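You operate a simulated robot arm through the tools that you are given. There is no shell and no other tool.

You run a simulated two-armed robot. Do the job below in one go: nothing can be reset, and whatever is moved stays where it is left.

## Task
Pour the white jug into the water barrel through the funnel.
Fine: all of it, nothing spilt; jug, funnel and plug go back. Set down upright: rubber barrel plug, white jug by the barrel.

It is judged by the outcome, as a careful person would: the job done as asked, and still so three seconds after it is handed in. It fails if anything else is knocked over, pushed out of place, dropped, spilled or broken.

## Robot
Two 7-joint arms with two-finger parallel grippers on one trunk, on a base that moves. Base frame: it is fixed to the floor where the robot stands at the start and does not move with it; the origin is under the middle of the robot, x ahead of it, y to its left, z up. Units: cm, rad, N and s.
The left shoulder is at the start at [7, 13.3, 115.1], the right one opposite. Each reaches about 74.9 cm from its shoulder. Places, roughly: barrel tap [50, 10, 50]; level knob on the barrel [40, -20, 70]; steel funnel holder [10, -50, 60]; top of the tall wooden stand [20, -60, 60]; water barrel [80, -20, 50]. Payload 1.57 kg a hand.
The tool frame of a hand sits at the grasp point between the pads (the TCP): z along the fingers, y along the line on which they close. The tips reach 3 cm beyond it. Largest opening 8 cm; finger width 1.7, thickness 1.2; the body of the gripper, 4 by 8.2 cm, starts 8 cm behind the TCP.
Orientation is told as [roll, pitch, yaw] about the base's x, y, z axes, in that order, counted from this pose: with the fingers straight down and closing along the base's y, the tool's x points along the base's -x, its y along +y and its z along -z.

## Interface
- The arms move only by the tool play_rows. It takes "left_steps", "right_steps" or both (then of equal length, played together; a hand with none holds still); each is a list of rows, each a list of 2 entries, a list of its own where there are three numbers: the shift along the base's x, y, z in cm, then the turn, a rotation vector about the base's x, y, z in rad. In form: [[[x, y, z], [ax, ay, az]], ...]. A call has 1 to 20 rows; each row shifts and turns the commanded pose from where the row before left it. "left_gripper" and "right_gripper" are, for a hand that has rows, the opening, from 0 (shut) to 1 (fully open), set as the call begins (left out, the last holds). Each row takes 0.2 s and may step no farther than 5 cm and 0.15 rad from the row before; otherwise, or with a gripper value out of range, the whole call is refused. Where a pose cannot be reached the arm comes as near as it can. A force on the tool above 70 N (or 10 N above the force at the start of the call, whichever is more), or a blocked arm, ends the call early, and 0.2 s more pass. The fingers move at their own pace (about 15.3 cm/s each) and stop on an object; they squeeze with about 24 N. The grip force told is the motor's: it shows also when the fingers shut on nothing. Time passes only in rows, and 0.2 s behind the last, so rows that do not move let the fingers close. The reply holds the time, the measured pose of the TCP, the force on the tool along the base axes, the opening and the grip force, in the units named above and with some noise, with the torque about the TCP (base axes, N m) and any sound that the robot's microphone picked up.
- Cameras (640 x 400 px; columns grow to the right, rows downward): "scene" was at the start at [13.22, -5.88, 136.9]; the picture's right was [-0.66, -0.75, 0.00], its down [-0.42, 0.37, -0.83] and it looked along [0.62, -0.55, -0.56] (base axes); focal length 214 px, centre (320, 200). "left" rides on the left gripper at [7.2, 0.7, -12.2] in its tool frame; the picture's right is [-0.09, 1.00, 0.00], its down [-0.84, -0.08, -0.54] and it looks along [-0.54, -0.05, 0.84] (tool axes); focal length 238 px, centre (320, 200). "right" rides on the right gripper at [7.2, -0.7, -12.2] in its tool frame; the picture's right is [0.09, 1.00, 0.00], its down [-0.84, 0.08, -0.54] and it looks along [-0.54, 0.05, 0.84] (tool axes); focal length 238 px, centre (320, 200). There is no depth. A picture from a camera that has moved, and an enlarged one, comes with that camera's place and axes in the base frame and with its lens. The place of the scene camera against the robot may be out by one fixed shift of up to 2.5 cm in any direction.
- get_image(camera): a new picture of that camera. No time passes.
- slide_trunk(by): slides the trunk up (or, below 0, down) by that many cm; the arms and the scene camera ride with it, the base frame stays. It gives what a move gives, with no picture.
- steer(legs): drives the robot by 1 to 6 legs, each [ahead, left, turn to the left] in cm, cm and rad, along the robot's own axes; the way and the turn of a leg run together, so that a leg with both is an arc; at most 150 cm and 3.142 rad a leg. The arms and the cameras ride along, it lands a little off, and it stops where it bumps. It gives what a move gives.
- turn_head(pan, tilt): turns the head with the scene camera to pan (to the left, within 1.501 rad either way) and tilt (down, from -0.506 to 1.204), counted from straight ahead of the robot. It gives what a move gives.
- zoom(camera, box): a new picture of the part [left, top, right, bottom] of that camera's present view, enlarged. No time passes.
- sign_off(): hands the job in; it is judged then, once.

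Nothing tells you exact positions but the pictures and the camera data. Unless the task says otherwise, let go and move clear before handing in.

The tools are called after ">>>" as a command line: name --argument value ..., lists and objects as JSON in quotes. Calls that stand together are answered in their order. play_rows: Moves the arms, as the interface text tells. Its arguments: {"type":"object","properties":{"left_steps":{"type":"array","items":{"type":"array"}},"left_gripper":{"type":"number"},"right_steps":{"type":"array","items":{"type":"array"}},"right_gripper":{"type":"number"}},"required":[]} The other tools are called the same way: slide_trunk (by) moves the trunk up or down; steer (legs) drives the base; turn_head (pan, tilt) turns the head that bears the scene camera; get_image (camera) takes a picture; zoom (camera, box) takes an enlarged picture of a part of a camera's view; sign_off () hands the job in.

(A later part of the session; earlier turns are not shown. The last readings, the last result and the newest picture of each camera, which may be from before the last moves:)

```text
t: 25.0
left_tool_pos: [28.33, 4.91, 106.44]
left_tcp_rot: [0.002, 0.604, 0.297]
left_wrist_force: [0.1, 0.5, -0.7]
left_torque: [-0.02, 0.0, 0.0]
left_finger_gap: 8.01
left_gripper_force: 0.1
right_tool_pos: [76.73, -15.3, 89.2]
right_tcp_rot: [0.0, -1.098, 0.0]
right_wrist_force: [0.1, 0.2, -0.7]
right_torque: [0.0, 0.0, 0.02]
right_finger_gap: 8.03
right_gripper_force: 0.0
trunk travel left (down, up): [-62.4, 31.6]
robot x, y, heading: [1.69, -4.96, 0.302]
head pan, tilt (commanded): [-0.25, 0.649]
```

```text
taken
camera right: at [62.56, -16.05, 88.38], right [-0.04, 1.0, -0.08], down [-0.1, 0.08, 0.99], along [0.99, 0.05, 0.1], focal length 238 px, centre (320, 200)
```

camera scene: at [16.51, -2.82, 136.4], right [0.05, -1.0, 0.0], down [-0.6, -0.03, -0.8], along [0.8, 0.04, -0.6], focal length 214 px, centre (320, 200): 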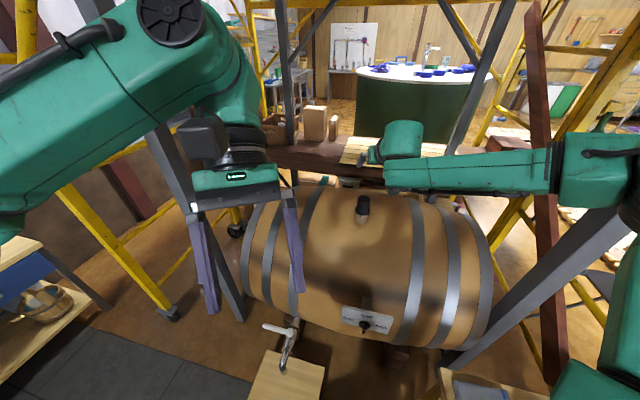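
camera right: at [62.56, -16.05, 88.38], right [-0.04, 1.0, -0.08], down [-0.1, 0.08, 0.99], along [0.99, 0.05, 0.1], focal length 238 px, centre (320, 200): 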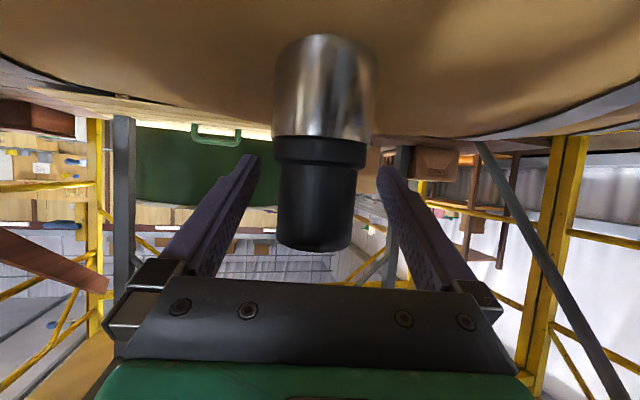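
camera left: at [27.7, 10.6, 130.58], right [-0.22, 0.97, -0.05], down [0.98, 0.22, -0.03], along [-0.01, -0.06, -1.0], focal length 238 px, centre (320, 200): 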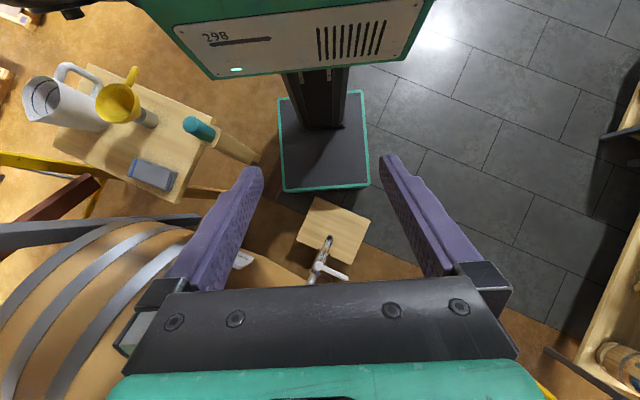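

The knob is centred between the fingers; closing the gripper now.

>>> play_rows --right_steps '[[[0, 0, 0], [0, 0, 0]], [[0, 0, 0], [0, 0, 0]], [[0, 0, 0], [0, 0, 0]]]' --right_gripper 0.0

>>> get_image --camera "right"

```text
t: 25.8
left_tool_pos: [28.45, 4.89, 106.36]
left_tcp_rot: [-0.001, 0.6, 0.299]
left_wrist_force: [0.0, -0.1, 0.8]
left_torque: [0.01, 0.07, 0.0]
left_finger_gap: 7.97
left_gripper_force: 0.2
right_tool_pos: [76.6, -15.43, 89.12]
right_tcp_rot: [0.0, -1.1, 0.002]
right_wrist_force: [0.2, -0.6, 0.7]
right_torque: [-0.02, 0.02, 0.0]
right_finger_gap: 4.16
right_gripper_force: 24.1
trunk travel left (down, up): [-62.4, 31.6]
robot x, y, heading: [1.23, -4.55, 0.303]
head pan, tilt (commanded): [-0.25, 0.649]
```

```text
taken
camera right: at [62.47, -16.12, 88.43], right [-0.04, 1.0, -0.08], down [-0.1, 0.08, 0.99], along [0.99, 0.05, 0.1], focal length 238 px, centre (320, 200)
```

right: 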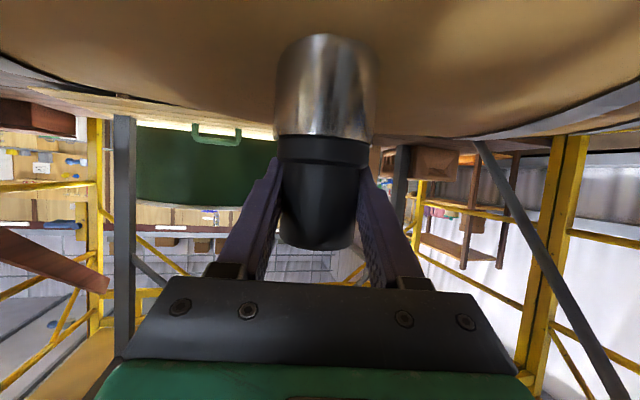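

Gripped at gap 4.16 (seat pose [76.6,-15.4,89.1]). Now I pull it straight up slowly.

>>> play_rows --right_steps '[[[0, 0, 0.5], [0, 0, 0]], [[0, 0, 0.5], [0, 0, 0]], [[0, 0, 0.5], [0, 0, 0]], [[0, 0, 0.5], [0, 0, 0]]]'

>>> get_image --camera "right"

```text
t: 26.8
left_tool_pos: [28.43, 5.02, 106.53]
left_tcp_rot: [0.001, 0.601, 0.299]
left_wrist_force: [-0.7, -0.5, -0.2]
left_torque: [0.01, -0.02, -0.01]
left_finger_gap: 8.0
left_gripper_force: 0.1
right_tool_pos: [76.49, -15.39, 91.32]
right_tcp_rot: [0.0, -1.098, 0.0]
right_wrist_force: [0.1, 1.0, -0.5]
right_torque: [-0.04, 0.01, 0.01]
right_finger_gap: 4.17
right_gripper_force: 24.2
trunk travel left (down, up): [-62.4, 31.6]
robot x, y, heading: [1.57, -4.79, 0.294]
head pan, tilt (commanded): [-0.25, 0.649]
```

```text
taken
camera right: at [62.43, -16.11, 90.45], right [-0.04, 1.0, -0.08], down [-0.1, 0.08, 0.99], along [0.99, 0.05, 0.1], focal length 238 px, centre (320, 200)
```

right: 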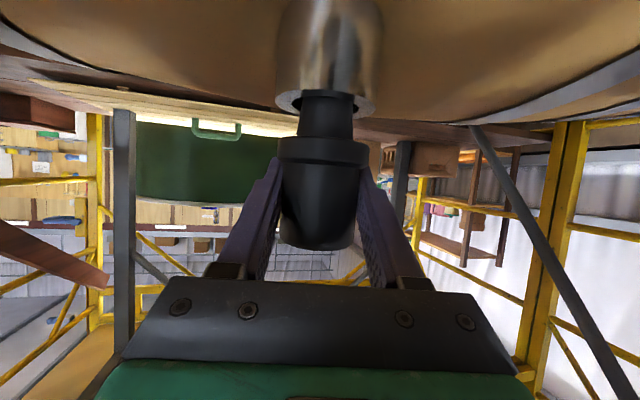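

It slides out freely. I'll lift it clear and check the whole plug.

>>> play_rows --right_steps '[[[0, 0, 1], [0, 0, 0]], [[0, 0, 1], [0, 0, 0]], [[0, 0, 1.5], [0, 0, 0]], [[-0.5, 0, 2], [0, 0, 0]], [[-1, 0, 2], [0, 0, 0]], [[-1, 0, 2], [0, 0, 0]]]'

>>> get_image --camera "right"

>>> get_image --camera "scene"

```text
t: 28.2
left_tool_pos: [28.41, 5.08, 106.45]
left_tcp_rot: [0.0, 0.601, 0.299]
left_wrist_force: [-0.9, -0.7, 0.4]
left_torque: [-0.04, 0.01, 0.03]
left_finger_gap: 8.02
left_gripper_force: 0.1
right_tool_pos: [74.05, -15.43, 100.79]
right_tcp_rot: [-0.003, -1.099, 0.002]
right_wrist_force: [0.5, 0.5, -0.1]
right_torque: [0.0, -0.02, 0.02]
right_finger_gap: 4.16
right_gripper_force: 24.0
trunk travel left (down, up): [-62.4, 31.6]
robot x, y, heading: [1.61, -4.49, 0.298]
head pan, tilt (commanded): [-0.25, 0.649]
```

```text
taken
camera right: at [59.86, -16.13, 100.02], right [-0.04, 1.0, -0.08], down [-0.1, 0.08, 0.99], along [0.99, 0.05, 0.1], focal length 238 px, centre (320, 200)
```

right: 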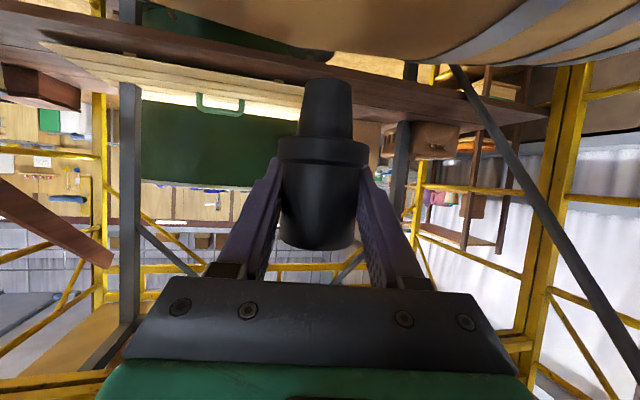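

```text
taken
camera scene: at [16.39, -2.84, 126.41], right [0.05, -1.0, 0.0], down [-0.6, -0.03, -0.8], along [0.8, 0.04, -0.6], focal length 214 px, centre (320, 200)
```

scene: 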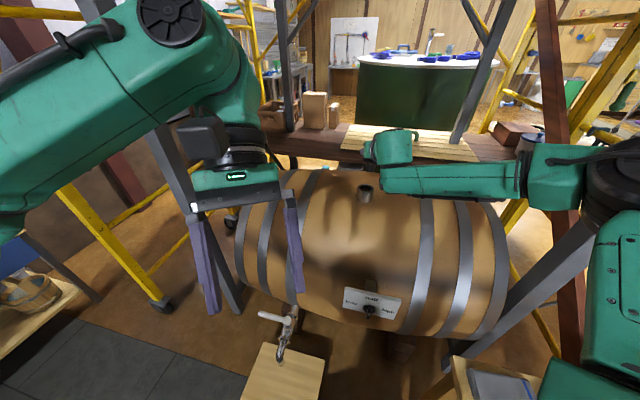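

The plug is out, its stopper about 6.3 cm below the grip point. I'll retract it over the stand and set it upright on the free front area near [29,-60], first swinging back and right at height.

>>> play_rows --right_steps '[[[-3.7, -1.5, 0.3], [0, 0, -0.1]], [[-3.7, -1.5, 0.3], [0, 0, -0.1]], [[-3.7, -1.5, 0.3], [0, 0, -0.1]], [[-3.7, -1.5, 0.3], [0, 0, -0.1]], [[-3.7, -2, 0], [0, 0, -0.1]], [[-3.7, -2, 0], [0, 0, -0.1]], [[-3.7, -2.5, 0], [0, 0, -0.1]], [[-3.7, -2.5, 0], [0, 0, -0.1]]]'

>>> slide_trunk --by -15

>>> turn_head --pan -1.1 --tilt 0.6

>>> get_image --camera "scene"

>>> get_image --camera "right"

```text
t: 30.0
left_tool_pos: [28.44, 4.89, 106.48]
left_tcp_rot: [-0.001, 0.601, 0.299]
left_wrist_force: [0.0, 0.1, 0.4]
left_torque: [0.0, 0.01, 0.0]
left_finger_gap: 7.99
left_gripper_force: 0.0
right_tool_pos: [54.71, -23.85, 102.02]
right_tcp_rot: [0.0, -1.099, -0.525]
right_wrist_force: [-0.1, 0.3, -0.5]
right_torque: [0.0, -0.01, 0.02]
right_finger_gap: 4.2
right_gripper_force: 24.5
right hand out of reach, approached as far as the arm can: row 6, 7, 8
trunk travel left (down, up): [-62.4, 31.6]
robot x, y, heading: [1.05, -4.52, 0.297]
head pan, tilt (commanded): [-0.25, 0.649]
```

```text
t: 31.7
left_tool_pos: [28.58, 4.89, 91.37]
left_tcp_rot: [0.001, 0.601, 0.299]
left_wrist_force: [0.2, -0.7, -0.2]
left_torque: [0.01, 0.03, -0.01]
left_finger_gap: 7.99
left_gripper_force: 0.1
right_tool_pos: [54.69, -23.95, 87.06]
right_tcp_rot: [-0.002, -1.099, -0.524]
right_wrist_force: [0.9, 0.0, -1.5]
right_torque: [-0.01, 0.0, 0.0]
right_finger_gap: 4.19
right_gripper_force: 23.3
trunk travel left (down, up): [-47.4, 46.6]
robot x, y, heading: [1.68, -4.55, 0.301]
head pan, tilt (commanded): [-0.25, 0.649]
```

```text
t: 32.9
left_tool_pos: [28.42, 4.99, 91.43]
left_tcp_rot: [0.0, 0.601, 0.3]
left_wrist_force: [-0.2, -0.5, 0.5]
left_torque: [0.01, -0.02, -0.01]
left_finger_gap: 7.99
left_gripper_force: 0.1
right_tool_pos: [54.68, -23.78, 86.98]
right_tcp_rot: [-0.001, -1.098, -0.525]
right_wrist_force: [-0.1, 0.5, 0.1]
right_torque: [0.01, 0.0, 0.01]
right_finger_gap: 4.21
right_gripper_force: 24.0
trunk travel left (down, up): [-47.4, 46.6]
robot x, y, heading: [1.44, -4.9, 0.302]
head pan, tilt (commanded): [-1.1, 0.6]
```

```text
taken
camera scene: at [13.95, -9.6, 111.83], right [-0.72, -0.7, 0.0], down [-0.39, 0.41, -0.82], along [0.57, -0.59, -0.57], focal length 214 px, centre (320, 200)
```

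scene: 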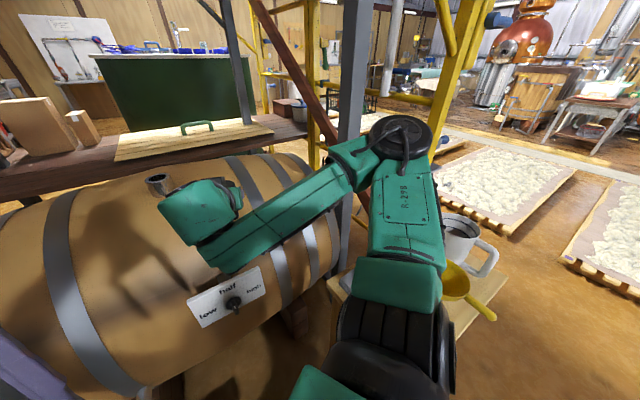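

```text
taken
camera right: at [42.1, -17.38, 86.22], right [0.46, 0.88, -0.08], down [-0.05, 0.12, 0.99], along [0.88, -0.46, 0.1], focal length 238 px, centre (320, 200)
```

right: 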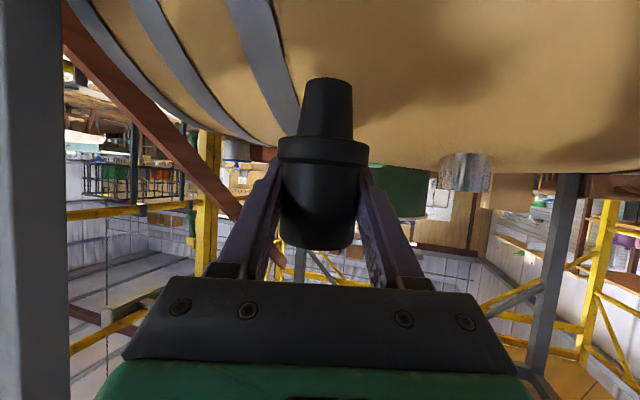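

The elbow is out to the right and the arm folds up at its limit here, so I'll swing toward the stand more gradually while yawing the hand to the right.

>>> play_rows --right_steps '[[[-1.5, -3, 0.5], [0, 0, -0.1]], [[-1.5, -3, 0.5], [0, 0, -0.1]], [[-1.5, -3, 0.5], [0, 0, -0.1]], [[-1.5, -3, 0.5], [0, 0, -0.1]], [[-1.5, -3, 0.5], [0, 0, -0.1]]]'

>>> get_image --camera "scene"

>>> get_image --camera "right"

```text
t: 34.1
left_tool_pos: [28.27, 4.94, 91.42]
left_tcp_rot: [0.0, 0.599, 0.298]
left_wrist_force: [0.0, 0.9, 0.8]
left_torque: [0.0, 0.0, 0.0]
left_finger_gap: 8.0
left_gripper_force: 0.0
right_tool_pos: [48.3, -38.09, 89.59]
right_tcp_rot: [-0.006, -1.098, -1.022]
right_wrist_force: [-0.5, 0.0, -0.4]
right_torque: [0.03, 0.03, 0.01]
right_finger_gap: 4.2
right_gripper_force: 24.4
right hand out of reach, approached as far as the arm can: row 2, 3
trunk travel left (down, up): [-47.4, 46.6]
robot x, y, heading: [1.52, -4.77, 0.301]
head pan, tilt (commanded): [-1.1, 0.6]
```

```text
taken
camera scene: at [13.74, -9.63, 111.85], right [-0.72, -0.7, 0.0], down [-0.39, 0.41, -0.83], along [0.57, -0.59, -0.56], focal length 214 px, centre (320, 200)
```

scene: 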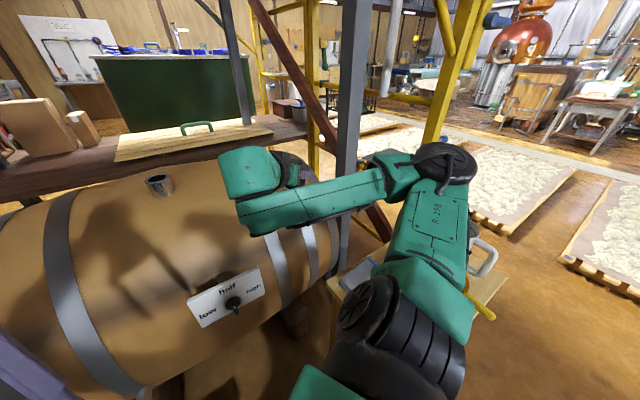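

```text
taken
camera right: at [40.34, -26.47, 88.79], right [0.83, 0.55, -0.08], down [0.02, 0.13, 0.99], along [0.56, -0.82, 0.1], focal length 238 px, centre (320, 200)
```

right: 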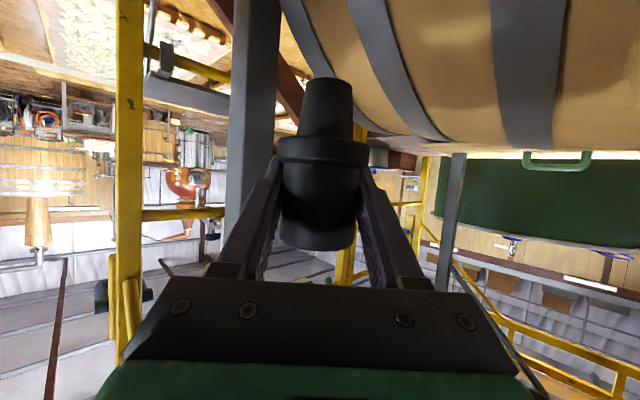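

>>> play_rows --right_steps '[[[-2.5, -2.5, -0.5], [0, 0, 0]], [[-2.5, -2.5, -0.5], [0, 0, 0]], [[-2.5, -2.5, -0.5], [0, 0, 0]], [[-2.5, -2.5, -0.5], [0, 0, 0]]]'

>>> get_image --camera "scene"

>>> get_image --camera "right"

```text
t: 35.1
left_tool_pos: [28.39, 5.01, 91.35]
left_tcp_rot: [0.001, 0.6, 0.3]
left_wrist_force: [-0.8, -0.2, 0.8]
left_torque: [0.03, 0.02, -0.03]
left_finger_gap: 8.02
left_gripper_force: 0.0
right_tool_pos: [42.6, -48.69, 87.88]
right_tcp_rot: [-0.06, -1.094, -0.971]
right_wrist_force: [-0.8, 0.0, 4.6]
right_torque: [0.43, 0.19, 0.06]
right_finger_gap: 4.18
right_gripper_force: 23.6
right hand out of reach, approached as far as the arm can: row 1, 2, 3
trunk travel left (down, up): [-47.4, 46.6]
robot x, y, heading: [1.48, -4.66, 0.294]
head pan, tilt (commanded): [-1.1, 0.6]
```

```text
taken
camera scene: at [13.95, -9.62, 111.84], right [-0.72, -0.7, 0.0], down [-0.39, 0.41, -0.82], along [0.57, -0.59, -0.57], focal length 214 px, centre (320, 200)
```

scene: 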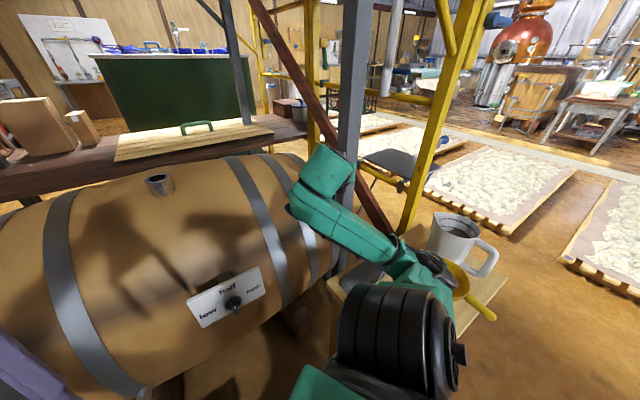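

```text
taken
camera right: at [34.68, -37.0, 87.25], right [0.83, 0.55, -0.11], down [0.04, 0.14, 0.99], along [0.56, -0.82, 0.09], focal length 238 px, centre (320, 200)
```

right: 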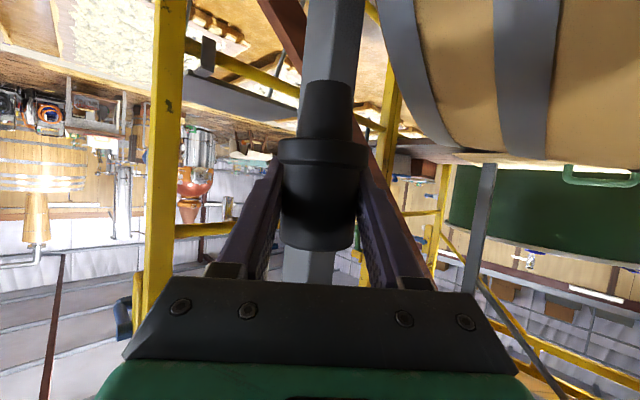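

The arm reconfigured its elbow during that move and the tool force reading looks like a transient. I'll hold still a moment and re-read.

>>> play_rows --right_steps '[[[0, 0, 0], [0, 0, 0]], [[0, 0, 0], [0, 0, 0]]]'

>>> get_image --camera "scene"

>>> get_image --camera "left"

```text
t: 35.7
left_tool_pos: [28.46, 4.99, 91.44]
left_tcp_rot: [0.0, 0.601, 0.298]
left_wrist_force: [0.4, 0.0, -0.3]
left_torque: [-0.02, 0.01, -0.03]
left_finger_gap: 8.02
left_gripper_force: 0.0
right_tool_pos: [42.76, -48.54, 88.39]
right_tcp_rot: [0.001, -1.1, -1.024]
right_wrist_force: [0.5, -0.4, -0.7]
right_torque: [0.03, 0.0, -0.02]
right_finger_gap: 4.2
right_gripper_force: 23.6
trunk travel left (down, up): [-47.4, 46.6]
robot x, y, heading: [1.75, -4.45, 0.3]
head pan, tilt (commanded): [-1.1, 0.6]
```

```text
taken
camera scene: at [13.96, -9.58, 111.83], right [-0.72, -0.7, 0.0], down [-0.39, 0.41, -0.82], along [0.57, -0.59, -0.57], focal length 214 px, centre (320, 200)
```

scene: 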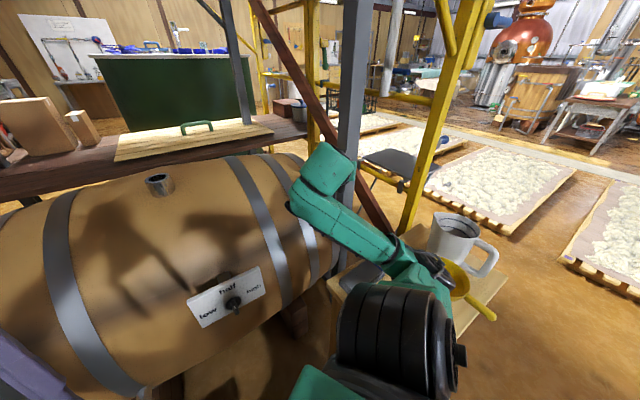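

```text
taken
camera left: at [29.13, 6.02, 105.58], right [-0.22, 0.97, -0.05], down [0.98, 0.22, -0.03], along [-0.01, -0.06, -1.0], focal length 238 px, centre (320, 200)
```

left: 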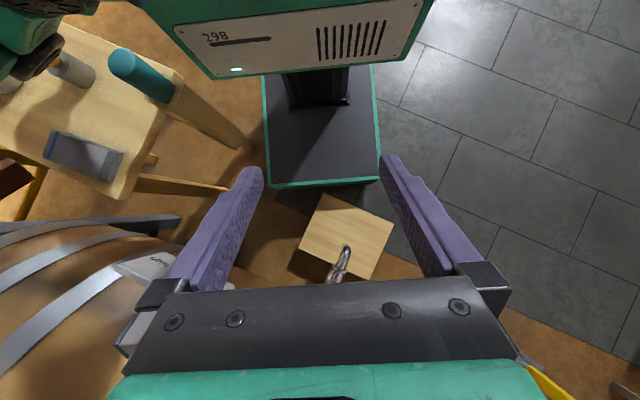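

Settled with no contact, but the elbow sits low near the funnel. I'll raise the trunk and then back the base away so the arm can work on the stand from a natural, extended pose.

>>> slide_trunk --by 22

>>> steer --legs '[[0, 4.5, 0], [-15, 0, 0]]'

>>> get_image --camera "left"

>>> get_image --camera "scene"

```text
t: 38.0
left_tool_pos: [28.52, 5.02, 113.45]
left_tcp_rot: [0.0, 0.6, 0.3]
left_wrist_force: [0.5, 1.1, -1.1]
left_torque: [-0.05, -0.01, 0.02]
left_finger_gap: 7.98
left_gripper_force: 0.1
right_tool_pos: [42.81, -48.54, 110.37]
right_tcp_rot: [0.001, -1.1, -1.024]
right_wrist_force: [0.5, 1.1, -0.7]
right_torque: [0.02, 0.0, 0.02]
right_finger_gap: 4.19
right_gripper_force: 24.0
trunk travel left (down, up): [-69.4, 24.6]
robot x, y, heading: [1.48, -4.8, 0.296]
head pan, tilt (commanded): [-1.1, 0.6]
```

```text
t: 39.9
left_tool_pos: [13.01, 4.87, 113.3]
left_tcp_rot: [0.0, 0.603, 0.299]
left_wrist_force: [-0.2, 0.3, 0.1]
left_torque: [0.01, 0.01, 0.0]
left_finger_gap: 8.0
left_gripper_force: 0.0
right_tool_pos: [27.3, -48.79, 110.41]
right_tcp_rot: [-0.004, -1.1, -1.022]
right_wrist_force: [-0.2, 0.1, -0.3]
right_torque: [0.01, 0.0, 0.01]
right_finger_gap: 4.16
right_gripper_force: 23.8
trunk travel left (down, up): [-69.4, 24.6]
robot x, y, heading: [-14.29, -4.95, 0.296]
head pan, tilt (commanded): [-1.1, 0.6]
```

```text
taken
camera left: at [13.78, 5.94, 127.54], right [-0.22, 0.97, -0.05], down [0.98, 0.22, -0.03], along [-0.02, -0.06, -1.0], focal length 238 px, centre (320, 200)
```

left: 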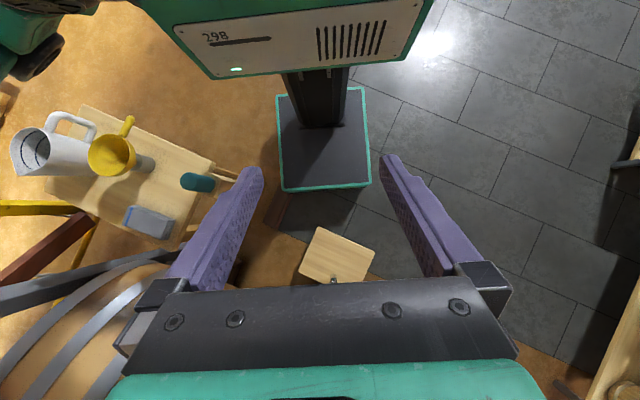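

```text
taken
camera scene: at [-1.41, -9.65, 133.81], right [-0.72, -0.7, 0.0], down [-0.39, 0.41, -0.82], along [0.57, -0.59, -0.57], focal length 214 px, centre (320, 200)
```

scene: 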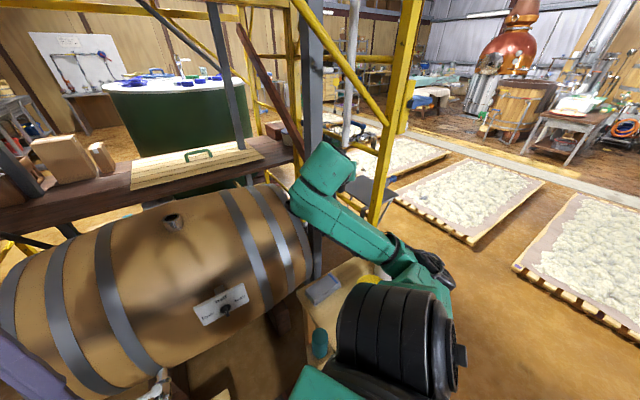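

Base at [-14.3,-5], everything clear. Now turn right to face the stand, with the arm well above it.

>>> steer --legs '[[0, 0, -0.65]]'

>>> turn_head --pan -0.6 --tilt 0.8

>>> get_image --camera "scene"

>>> get_image --camera "right"

```text
t: 42.1
left_tool_pos: [13.3, -13.4, 113.4]
left_tcp_rot: [-0.001, 0.602, -0.352]
left_wrist_force: [-0.4, -0.9, -0.3]
left_torque: [0.02, 0.0, 0.0]
left_finger_gap: 8.02
left_gripper_force: 0.1
right_tool_pos: [-7.94, -64.58, 110.49]
right_tcp_rot: [0.0, -1.101, -1.676]
right_wrist_force: [-0.7, -0.7, -0.9]
right_torque: [-0.01, -0.04, 0.0]
right_finger_gap: 4.16
right_gripper_force: 24.0
trunk travel left (down, up): [-69.4, 24.6]
robot x, y, heading: [-13.8, -4.46, -0.355]
head pan, tilt (commanded): [-1.1, 0.6]
```

```text
t: 43.0
left_tool_pos: [13.25, -13.47, 113.42]
left_tcp_rot: [0.0, 0.6, -0.351]
left_wrist_force: [0.4, 0.4, 0.3]
left_torque: [-0.02, -0.01, 0.01]
left_finger_gap: 7.99
left_gripper_force: 0.0
right_tool_pos: [-7.98, -64.56, 110.48]
right_tcp_rot: [0.0, -1.098, -1.675]
right_wrist_force: [-0.8, -0.5, -0.7]
right_torque: [-0.04, 0.0, 0.04]
right_finger_gap: 4.14
right_gripper_force: 24.1
trunk travel left (down, up): [-69.4, 24.6]
robot x, y, heading: [-13.96, -5.0, -0.355]
head pan, tilt (commanded): [-0.6, 0.799]
```

```text
taken
camera scene: at [-3.17, -13.08, 132.15], right [-0.82, -0.58, 0.0], down [-0.41, 0.58, -0.7], along [0.4, -0.57, -0.72], focal length 214 px, centre (320, 200)
```

scene: 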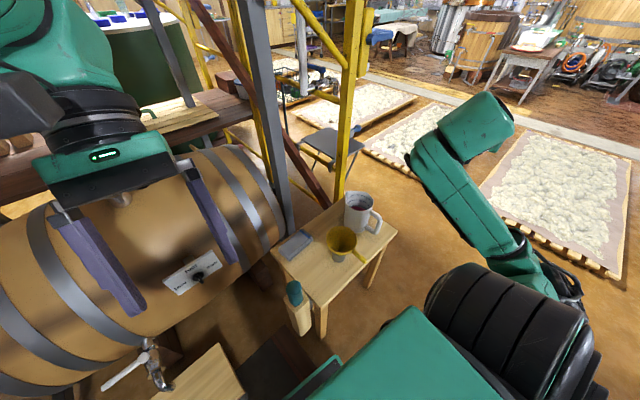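

```text
taken
camera right: at [-7.1, -50.63, 109.66], right [0.99, -0.06, -0.08], down [0.09, 0.09, 0.99], along [-0.05, -0.99, 0.1], focal length 238 px, centre (320, 200)
```

right: 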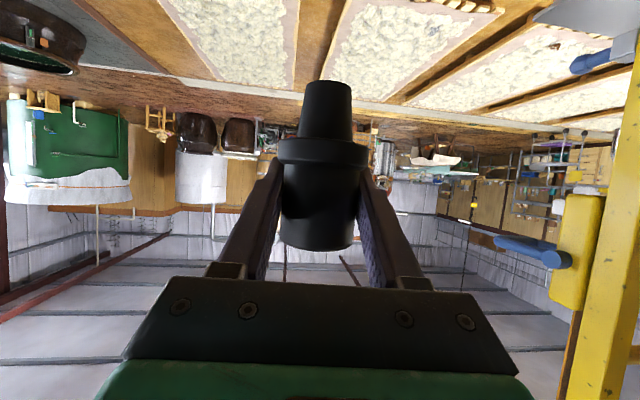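

Good view: stand straight ahead with jug, funnel, grey block and the teal-capped pocket. I'll bring the plug over the free front part of the stand at height.

>>> play_rows --right_steps '[[[3.7, 0.45, -1.5], [0, 0, 0.1]], [[3.7, 0.45, -1.5], [0, 0, 0.1]], [[3.7, 0.45, -1.5], [0, 0, 0.1]], [[3.7, 0.45, -1.5], [0, 0, 0.1]], [[3.7, 0.45, -1.5], [0, 0, 0.1]], [[3.7, 0.45, -1.5], [0, 0, 0.1]], [[3.7, 0.45, -1.5], [0, 0, 0.1]], [[3.7, 0.45, -1.5], [0, 0, 0.1]], [[3.7, 0.45, -1.5], [0, 0, 0.1]], [[3.7, 0.45, -1.5], [0, 0, 0.1]]]'

>>> get_image --camera "scene"

>>> get_image --camera "right"

```text
t: 45.2
left_tool_pos: [13.29, -13.48, 113.31]
left_tcp_rot: [-0.001, 0.602, -0.354]
left_wrist_force: [0.0, 0.5, -0.6]
left_torque: [0.04, -0.01, -0.03]
left_finger_gap: 8.01
left_gripper_force: 0.0
right_tool_pos: [29.18, -60.24, 95.36]
right_tcp_rot: [0.002, -1.101, -0.673]
right_wrist_force: [-0.4, 0.3, -1.2]
right_torque: [0.01, -0.02, 0.0]
right_finger_gap: 4.18
right_gripper_force: 23.8
trunk travel left (down, up): [-69.4, 24.6]
robot x, y, heading: [-13.95, -5.29, -0.351]
head pan, tilt (commanded): [-0.6, 0.799]
```

```text
taken
camera scene: at [-3.0, -13.13, 132.13], right [-0.82, -0.58, 0.0], down [-0.42, 0.59, -0.7], along [0.4, -0.57, -0.72], focal length 214 px, centre (320, 200)
```

scene: 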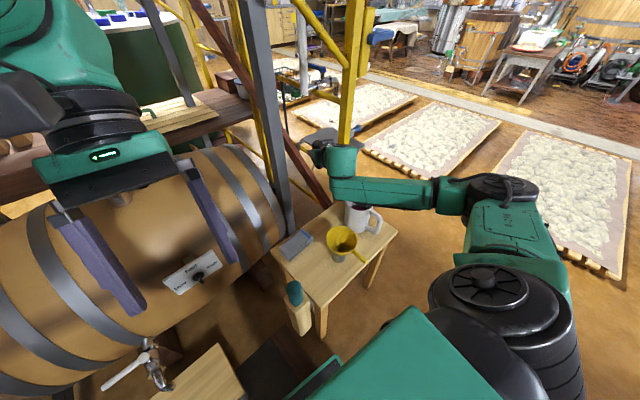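

```text
taken
camera right: at [17.75, -52.0, 94.62], right [0.59, 0.8, -0.08], down [-0.03, 0.12, 0.99], along [0.81, -0.58, 0.1], focal length 238 px, centre (320, 200)
```

right: 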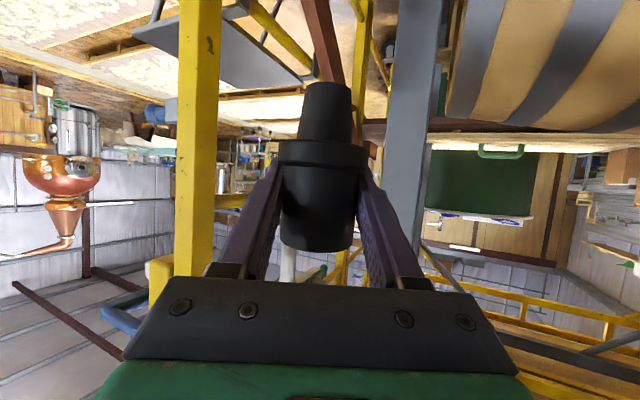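

Lowering there would bring the hand body over the funnel, so I'll instead set the plug near [13,-40.5], between the funnel and the left edge, with the hand coming in from outside the stand. Backing up 20 cm makes that a straight reach.

>>> steer --legs '[[-20, 0, 0]]'

>>> get_image --camera "scene"

>>> get_image --camera "left"

```text
t: 46.8
left_tool_pos: [-5.66, -6.45, 113.39]
left_tcp_rot: [-0.001, 0.602, -0.351]
left_wrist_force: [-0.8, -0.4, -0.3]
left_torque: [-0.01, -0.02, -0.01]
left_finger_gap: 7.99
left_gripper_force: 0.0
right_tool_pos: [10.24, -53.21, 95.41]
right_tcp_rot: [0.001, -1.1, -0.676]
right_wrist_force: [0.4, -0.2, -1.0]
right_torque: [-0.02, 0.01, 0.0]
right_finger_gap: 4.15
right_gripper_force: 23.9
trunk travel left (down, up): [-69.4, 24.6]
robot x, y, heading: [-32.98, 2.24, -0.353]
head pan, tilt (commanded): [-0.6, 0.799]
```

```text
taken
camera scene: at [-22.05, -6.11, 132.13], right [-0.82, -0.58, 0.0], down [-0.42, 0.58, -0.7], along [0.4, -0.57, -0.72], focal length 214 px, centre (320, 200)
```

scene: 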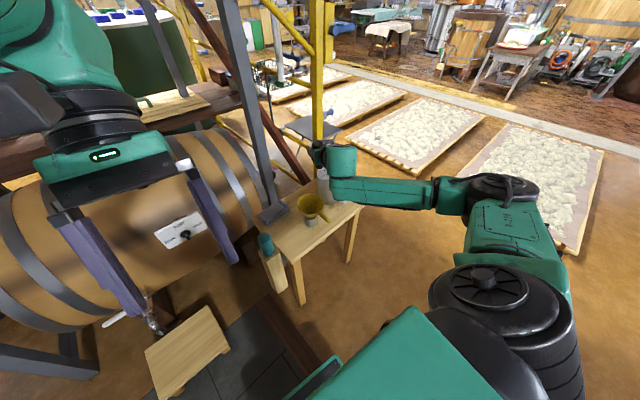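

```text
taken
camera left: at [-4.53, -6.03, 127.55], right [0.41, 0.91, -0.05], down [0.91, -0.42, -0.03], along [-0.05, -0.04, -1.0], focal length 238 px, centre (320, 200)
```

left: 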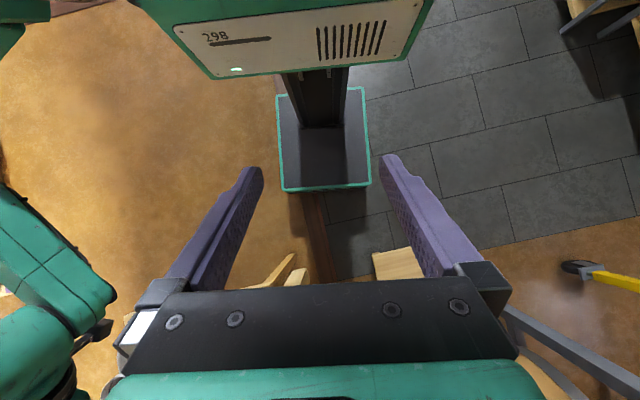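

>>> play_rows --right_steps '[[[0.56, 2.54, -0.5], [0, 0, 0.023]], [[0.56, 2.54, -0.5], [0, 0, 0.023]], [[0.56, 2.54, -0.5], [0, 0, 0.023]], [[0.56, 2.54, -0.5], [0, 0, 0.023]], [[0.56, 2.54, -0.5], [0, 0, 0.023]], [[0, 0, 0], [0, 0, 0]]]' --left_steps '[[[1, 1, 0], [-0.045, -0.124, -0.05]], [[1, 1, 0], [-0.045, -0.124, -0.05]], [[1, 1, 0], [-0.045, -0.124, -0.05]], [[1, 1, 0], [-0.045, -0.124, -0.05]], [[1, 1, 0], [-0.045, -0.124, -0.05]], [[1, 1, 0], [-0.045, -0.124, -0.05]]]'

>>> get_image --camera "left"

>>> get_image --camera "scene"

```text
t: 48.2
left_tool_pos: [0.38, -0.24, 113.41]
left_tcp_rot: [0.118, -0.182, -0.641]
left_wrist_force: [-1.1, 0.2, 0.1]
left_torque: [-0.05, 0.04, 0.0]
left_finger_gap: 8.01
left_gripper_force: 0.1
right_tool_pos: [12.96, -40.42, 93.05]
right_tcp_rot: [-0.002, -1.1, -0.56]
right_wrist_force: [-0.5, -0.1, -1.2]
right_torque: [0.02, -0.02, 0.03]
right_finger_gap: 4.15
right_gripper_force: 24.5
trunk travel left (down, up): [-69.4, 24.6]
robot x, y, heading: [-33.15, 1.89, -0.354]
head pan, tilt (commanded): [-0.6, 0.799]
```

```text
taken
camera left: at [-7.61, 4.74, 124.12], right [0.65, 0.75, 0.13], down [0.5, -0.55, 0.67], along [0.58, -0.37, -0.73], focal length 238 px, centre (320, 200)
```

left: 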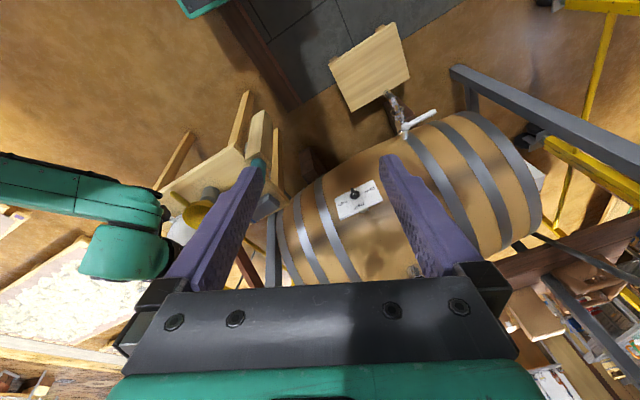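

```text
taken
camera scene: at [-22.18, -5.99, 132.15], right [-0.82, -0.58, 0.0], down [-0.41, 0.58, -0.7], along [0.4, -0.57, -0.72], focal length 214 px, centre (320, 200)
```

scene: 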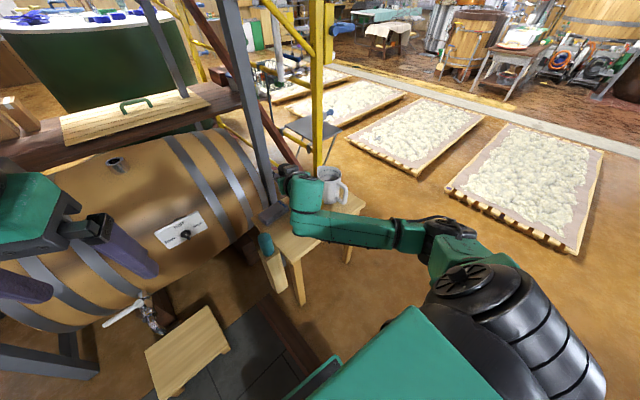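

>>> play_rows --left_steps '[[[0, 0, 0], [0, 0, -0.15]], [[0, 0, 0], [0, 0, -0.15]], [[0, 0, 0], [0, 0, -0.15]], [[0, 0, 0], [0, 0, -0.15]]]'

>>> slide_trunk --by -18

>>> get_image --camera "left"

>>> get_image --camera "scene"

>>> get_image --camera "right"

```text
t: 49.2
left_tool_pos: [0.24, -0.24, 113.33]
left_tcp_rot: [0.115, -0.18, -1.244]
left_wrist_force: [-0.1, -1.3, 0.3]
left_torque: [-0.02, -0.03, 0.01]
left_finger_gap: 8.01
left_gripper_force: 0.0
right_tool_pos: [13.0, -40.55, 93.0]
right_tcp_rot: [-0.001, -1.1, -0.561]
right_wrist_force: [-0.2, 1.1, -0.6]
right_torque: [0.01, 0.0, -0.02]
right_finger_gap: 4.15
right_gripper_force: 24.3
trunk travel left (down, up): [-69.4, 24.6]
robot x, y, heading: [-32.55, 2.52, -0.355]
head pan, tilt (commanded): [-0.6, 0.799]
```

```text
t: 51.2
left_tool_pos: [0.21, -0.38, 95.31]
left_tcp_rot: [0.115, -0.179, -1.242]
left_wrist_force: [-0.7, 0.4, 0.4]
left_torque: [-0.03, -0.01, -0.03]
left_finger_gap: 8.0
left_gripper_force: 0.1
right_tool_pos: [12.94, -40.51, 75.05]
right_tcp_rot: [0.0, -1.099, -0.56]
right_wrist_force: [0.2, 0.2, 0.0]
right_torque: [0.01, 0.01, -0.01]
right_finger_gap: 4.13
right_gripper_force: 23.8
trunk travel left (down, up): [-51.4, 42.6]
robot x, y, heading: [-33.3, 2.25, -0.353]
head pan, tilt (commanded): [-0.6, 0.799]
```

```text
taken
camera left: at [-3.45, 8.24, 106.15], right [0.96, 0.25, 0.13], down [0.1, -0.73, 0.67], along [0.27, -0.63, -0.73], focal length 238 px, centre (320, 200)
```

left: 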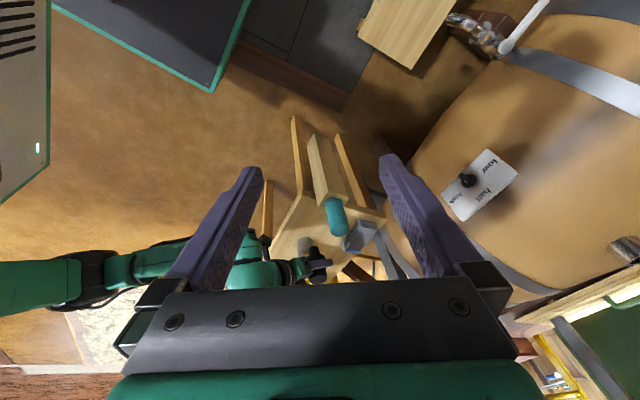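

```text
taken
camera scene: at [-22.15, -6.05, 114.15], right [-0.82, -0.58, 0.0], down [-0.41, 0.58, -0.7], along [0.4, -0.57, -0.72], focal length 214 px, centre (320, 200)
```

scene: 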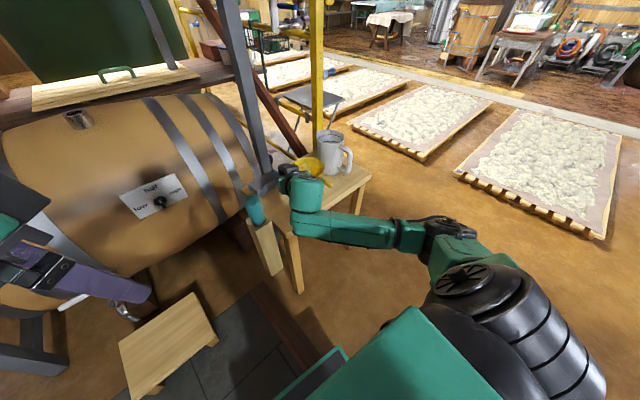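

```text
taken
camera right: at [0.57, -33.66, 74.23], right [0.49, 0.87, -0.08], down [-0.05, 0.12, 0.99], along [0.87, -0.49, 0.1], focal length 238 px, centre (320, 200)
```

right: 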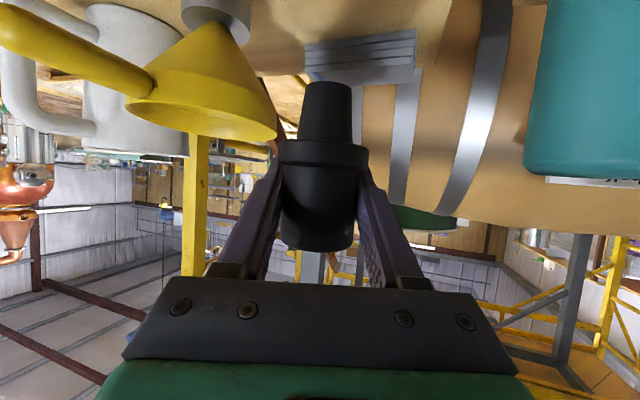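

The right camera shows the spot is clear between funnel and teal bottle. Lowering the plug toward the tabletop.

>>> play_rows --right_steps '[[[0, 0, -2], [0, 0, 0]], [[0, 0, -2], [0, 0, 0]], [[0, 0, -2], [0, 0, 0]], [[0, 0, -2], [0, 0, 0]], [[0, 0, -2], [0, 0, 0]]]'

>>> get_image --camera "right"

>>> zoom --camera "scene" --box '[220, 110, 400, 260]'

```text
t: 52.4
left_tool_pos: [0.21, -0.27, 95.46]
left_tcp_rot: [0.116, -0.178, -1.241]
left_wrist_force: [0.1, 0.0, -0.5]
left_torque: [-0.01, -0.02, -0.04]
left_finger_gap: 7.98
left_gripper_force: 0.1
right_tool_pos: [12.96, -40.55, 64.96]
right_tcp_rot: [0.0, -1.099, -0.56]
right_wrist_force: [-0.7, 0.4, -1.3]
right_torque: [0.0, 0.02, 0.01]
right_finger_gap: 4.14
right_gripper_force: 24.1
trunk travel left (down, up): [-51.4, 42.6]
robot x, y, heading: [-32.88, 2.16, -0.352]
head pan, tilt (commanded): [-0.6, 0.799]
```

```text
taken
camera right: at [0.6, -33.69, 64.17], right [0.49, 0.87, -0.08], down [-0.05, 0.12, 0.99], along [0.87, -0.49, 0.1], focal length 238 px, centre (320, 200)
```

right: 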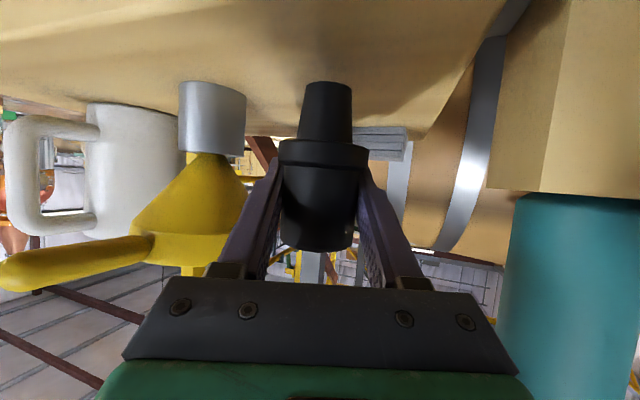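

```text
2.67 times, centred on (310, 185) of scene
camera zoom: at [-22.13, -6.06, 114.14], right [-0.82, -0.58, 0.0], down [-0.42, 0.58, -0.7], along [0.4, -0.57, -0.72], focal length 572 px, centre (347, 240)
```

zoom: 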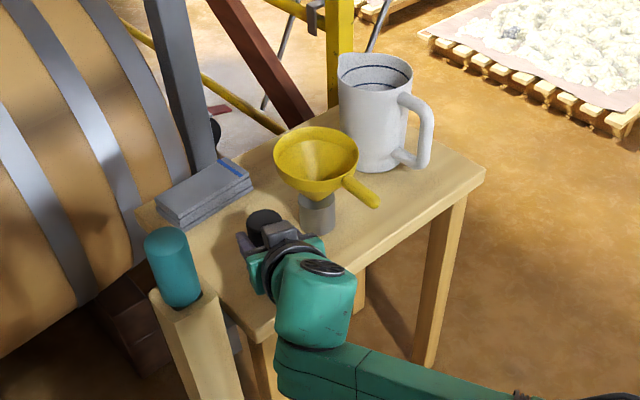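

The plug bottom is about 2.4 cm above the tabletop. Lowering in small steps while watching the force.

>>> play_rows --right_steps '[[[0, 0, -0.6], [0, 0, 0]], [[0, 0, -0.6], [0, 0, 0]], [[0, 0, -0.5], [0, 0, 0]]]'

>>> play_rows --right_steps '[[[0, 0, -0.3], [0, 0, 0]]]'

>>> get_image --camera "right"

```text
t: 53.2
left_tool_pos: [0.14, -0.32, 95.51]
left_tcp_rot: [0.118, -0.181, -1.242]
left_wrist_force: [1.6, -0.3, 0.3]
left_torque: [-0.02, -0.03, 0.03]
left_finger_gap: 7.99
left_gripper_force: 0.0
right_tool_pos: [12.94, -40.47, 63.73]
right_tcp_rot: [0.001, -1.107, -0.559]
right_wrist_force: [-0.8, -1.2, 10.5]
right_torque: [-0.13, 0.0, -0.02]
right_finger_gap: 4.11
right_gripper_force: 23.9
trunk travel left (down, up): [-51.4, 42.6]
robot x, y, heading: [-32.99, 2.29, -0.353]
head pan, tilt (commanded): [-0.6, 0.799]
```

```text
t: 53.6
left_tool_pos: [0.07, -0.23, 95.56]
left_tcp_rot: [0.117, -0.183, -1.239]
left_wrist_force: [-0.4, 0.7, -0.1]
left_torque: [0.01, -0.04, 0.0]
left_finger_gap: 7.99
left_gripper_force: 0.1
right_tool_pos: [12.93, -40.43, 63.71]
right_tcp_rot: [0.0, -1.112, -0.559]
right_wrist_force: [2.2, -3.9, 24.1]
right_torque: [-0.2, -0.15, -0.02]
right_finger_gap: 4.14
right_gripper_force: 24.0
trunk travel left (down, up): [-51.4, 42.6]
robot x, y, heading: [-32.74, 2.15, -0.353]
head pan, tilt (commanded): [-0.6, 0.799]
```

```text
taken
camera right: at [0.57, -33.63, 62.7], right [0.49, 0.86, -0.08], down [-0.06, 0.13, 0.99], along [0.87, -0.49, 0.11], focal length 238 px, centre (320, 200)
```

right: 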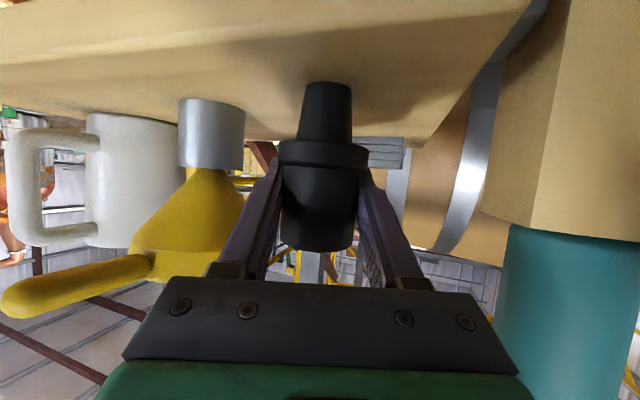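

Contact: the plug is standing on the table. I'll ease off the pressure and then open the fingers.

>>> play_rows --right_steps '[[[0, 0, 0.35], [0, 0, 0]], [[0, 0, 0.3], [0, 0, 0]]]'

>>> play_rows --right_steps '[[[0, 0, 0], [0, 0, 0]], [[0, 0, 0], [0, 0, 0]]]' --right_gripper 0.85

>>> get_image --camera "right"

```text
t: 54.2
left_tool_pos: [0.29, -0.29, 95.46]
left_tcp_rot: [0.118, -0.179, -1.242]
left_wrist_force: [-0.4, -0.4, 0.2]
left_torque: [0.01, 0.0, -0.01]
left_finger_gap: 8.02
left_gripper_force: 0.0
right_tool_pos: [12.93, -40.36, 63.71]
right_tcp_rot: [0.0, -1.099, -0.561]
right_wrist_force: [10.2, -6.8, 13.6]
right_torque: [-0.45, -0.66, 0.01]
right_finger_gap: 4.14
right_gripper_force: 23.7
trunk travel left (down, up): [-51.4, 42.6]
robot x, y, heading: [-33.16, 2.06, -0.352]
head pan, tilt (commanded): [-0.6, 0.799]
```

```text
t: 54.8
left_tool_pos: [0.23, -0.43, 95.45]
left_tcp_rot: [0.117, -0.18, -1.242]
left_wrist_force: [0.4, -0.8, 0.8]
left_torque: [0.03, 0.01, 0.0]
left_finger_gap: 8.01
left_gripper_force: 0.0
right_tool_pos: [12.85, -40.46, 63.42]
right_tcp_rot: [0.001, -1.095, -0.56]
right_wrist_force: [-0.3, -0.4, -0.5]
right_torque: [0.01, 0.01, 0.0]
right_finger_gap: 6.82
right_gripper_force: 0.1
trunk travel left (down, up): [-51.4, 42.6]
robot x, y, heading: [-33.4, 2.15, -0.352]
head pan, tilt (commanded): [-0.6, 0.799]
```

```text
taken
camera right: at [0.51, -33.61, 62.79], right [0.49, 0.87, -0.08], down [-0.04, 0.12, 0.99], along [0.87, -0.49, 0.1], focal length 238 px, centre (320, 200)
```

right: 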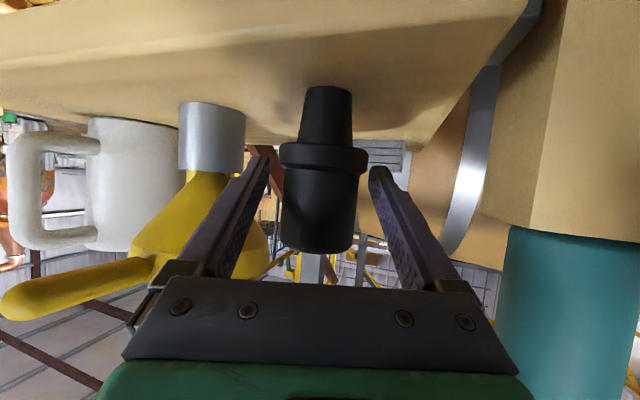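

The plug stands upright on its own. I'll back the hand straight out along its fingers.

>>> play_rows --right_steps '[[[-1.1, 0.7, 0.6], [0, 0, 0]], [[-1.1, 0.7, 0.6], [0, 0, 0]], [[-1.5, 0.95, 0.9], [0, 0, 0]], [[-1.5, 0.95, 0.9], [0, 0, 0]], [[-1.5, 0.95, 0.9], [0, 0, 0]], [[-1.5, 0.95, 0.9], [0, 0, 0]]]'

>>> get_image --camera "right"

>>> zoom --camera "scene" --box '[220, 110, 400, 260]'

```text
t: 56.2
left_tool_pos: [0.25, -0.42, 95.45]
left_tcp_rot: [0.117, -0.179, -1.239]
left_wrist_force: [-0.5, -1.1, -0.4]
left_torque: [-0.03, 0.0, -0.01]
left_finger_gap: 8.03
left_gripper_force: 0.0
right_tool_pos: [4.71, -35.29, 68.47]
right_tcp_rot: [-0.003, -1.1, -0.561]
right_wrist_force: [0.6, 0.7, -0.5]
right_torque: [0.01, 0.03, 0.01]
right_finger_gap: 6.79
right_gripper_force: 0.1
trunk travel left (down, up): [-51.4, 42.6]
robot x, y, heading: [-33.09, 2.41, -0.351]
head pan, tilt (commanded): [-0.6, 0.799]
```

```text
taken
camera right: at [-7.7, -28.41, 67.64], right [0.49, 0.87, -0.08], down [-0.05, 0.12, 0.99], along [0.87, -0.49, 0.1], focal length 238 px, centre (320, 200)
```

right: 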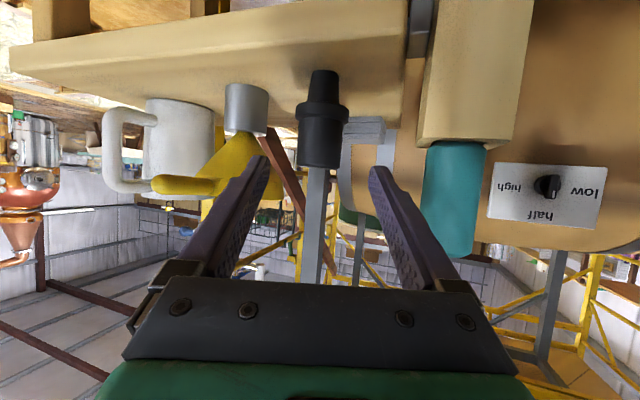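

```text
2.67 times, centred on (310, 185) of scene
camera zoom: at [-22.19, -6.01, 114.15], right [-0.82, -0.58, 0.0], down [-0.41, 0.58, -0.7], along [0.4, -0.57, -0.72], focal length 572 px, centre (347, 240)
```

zoom: 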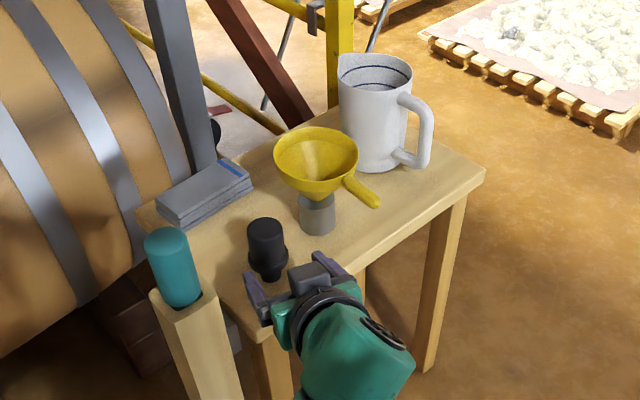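

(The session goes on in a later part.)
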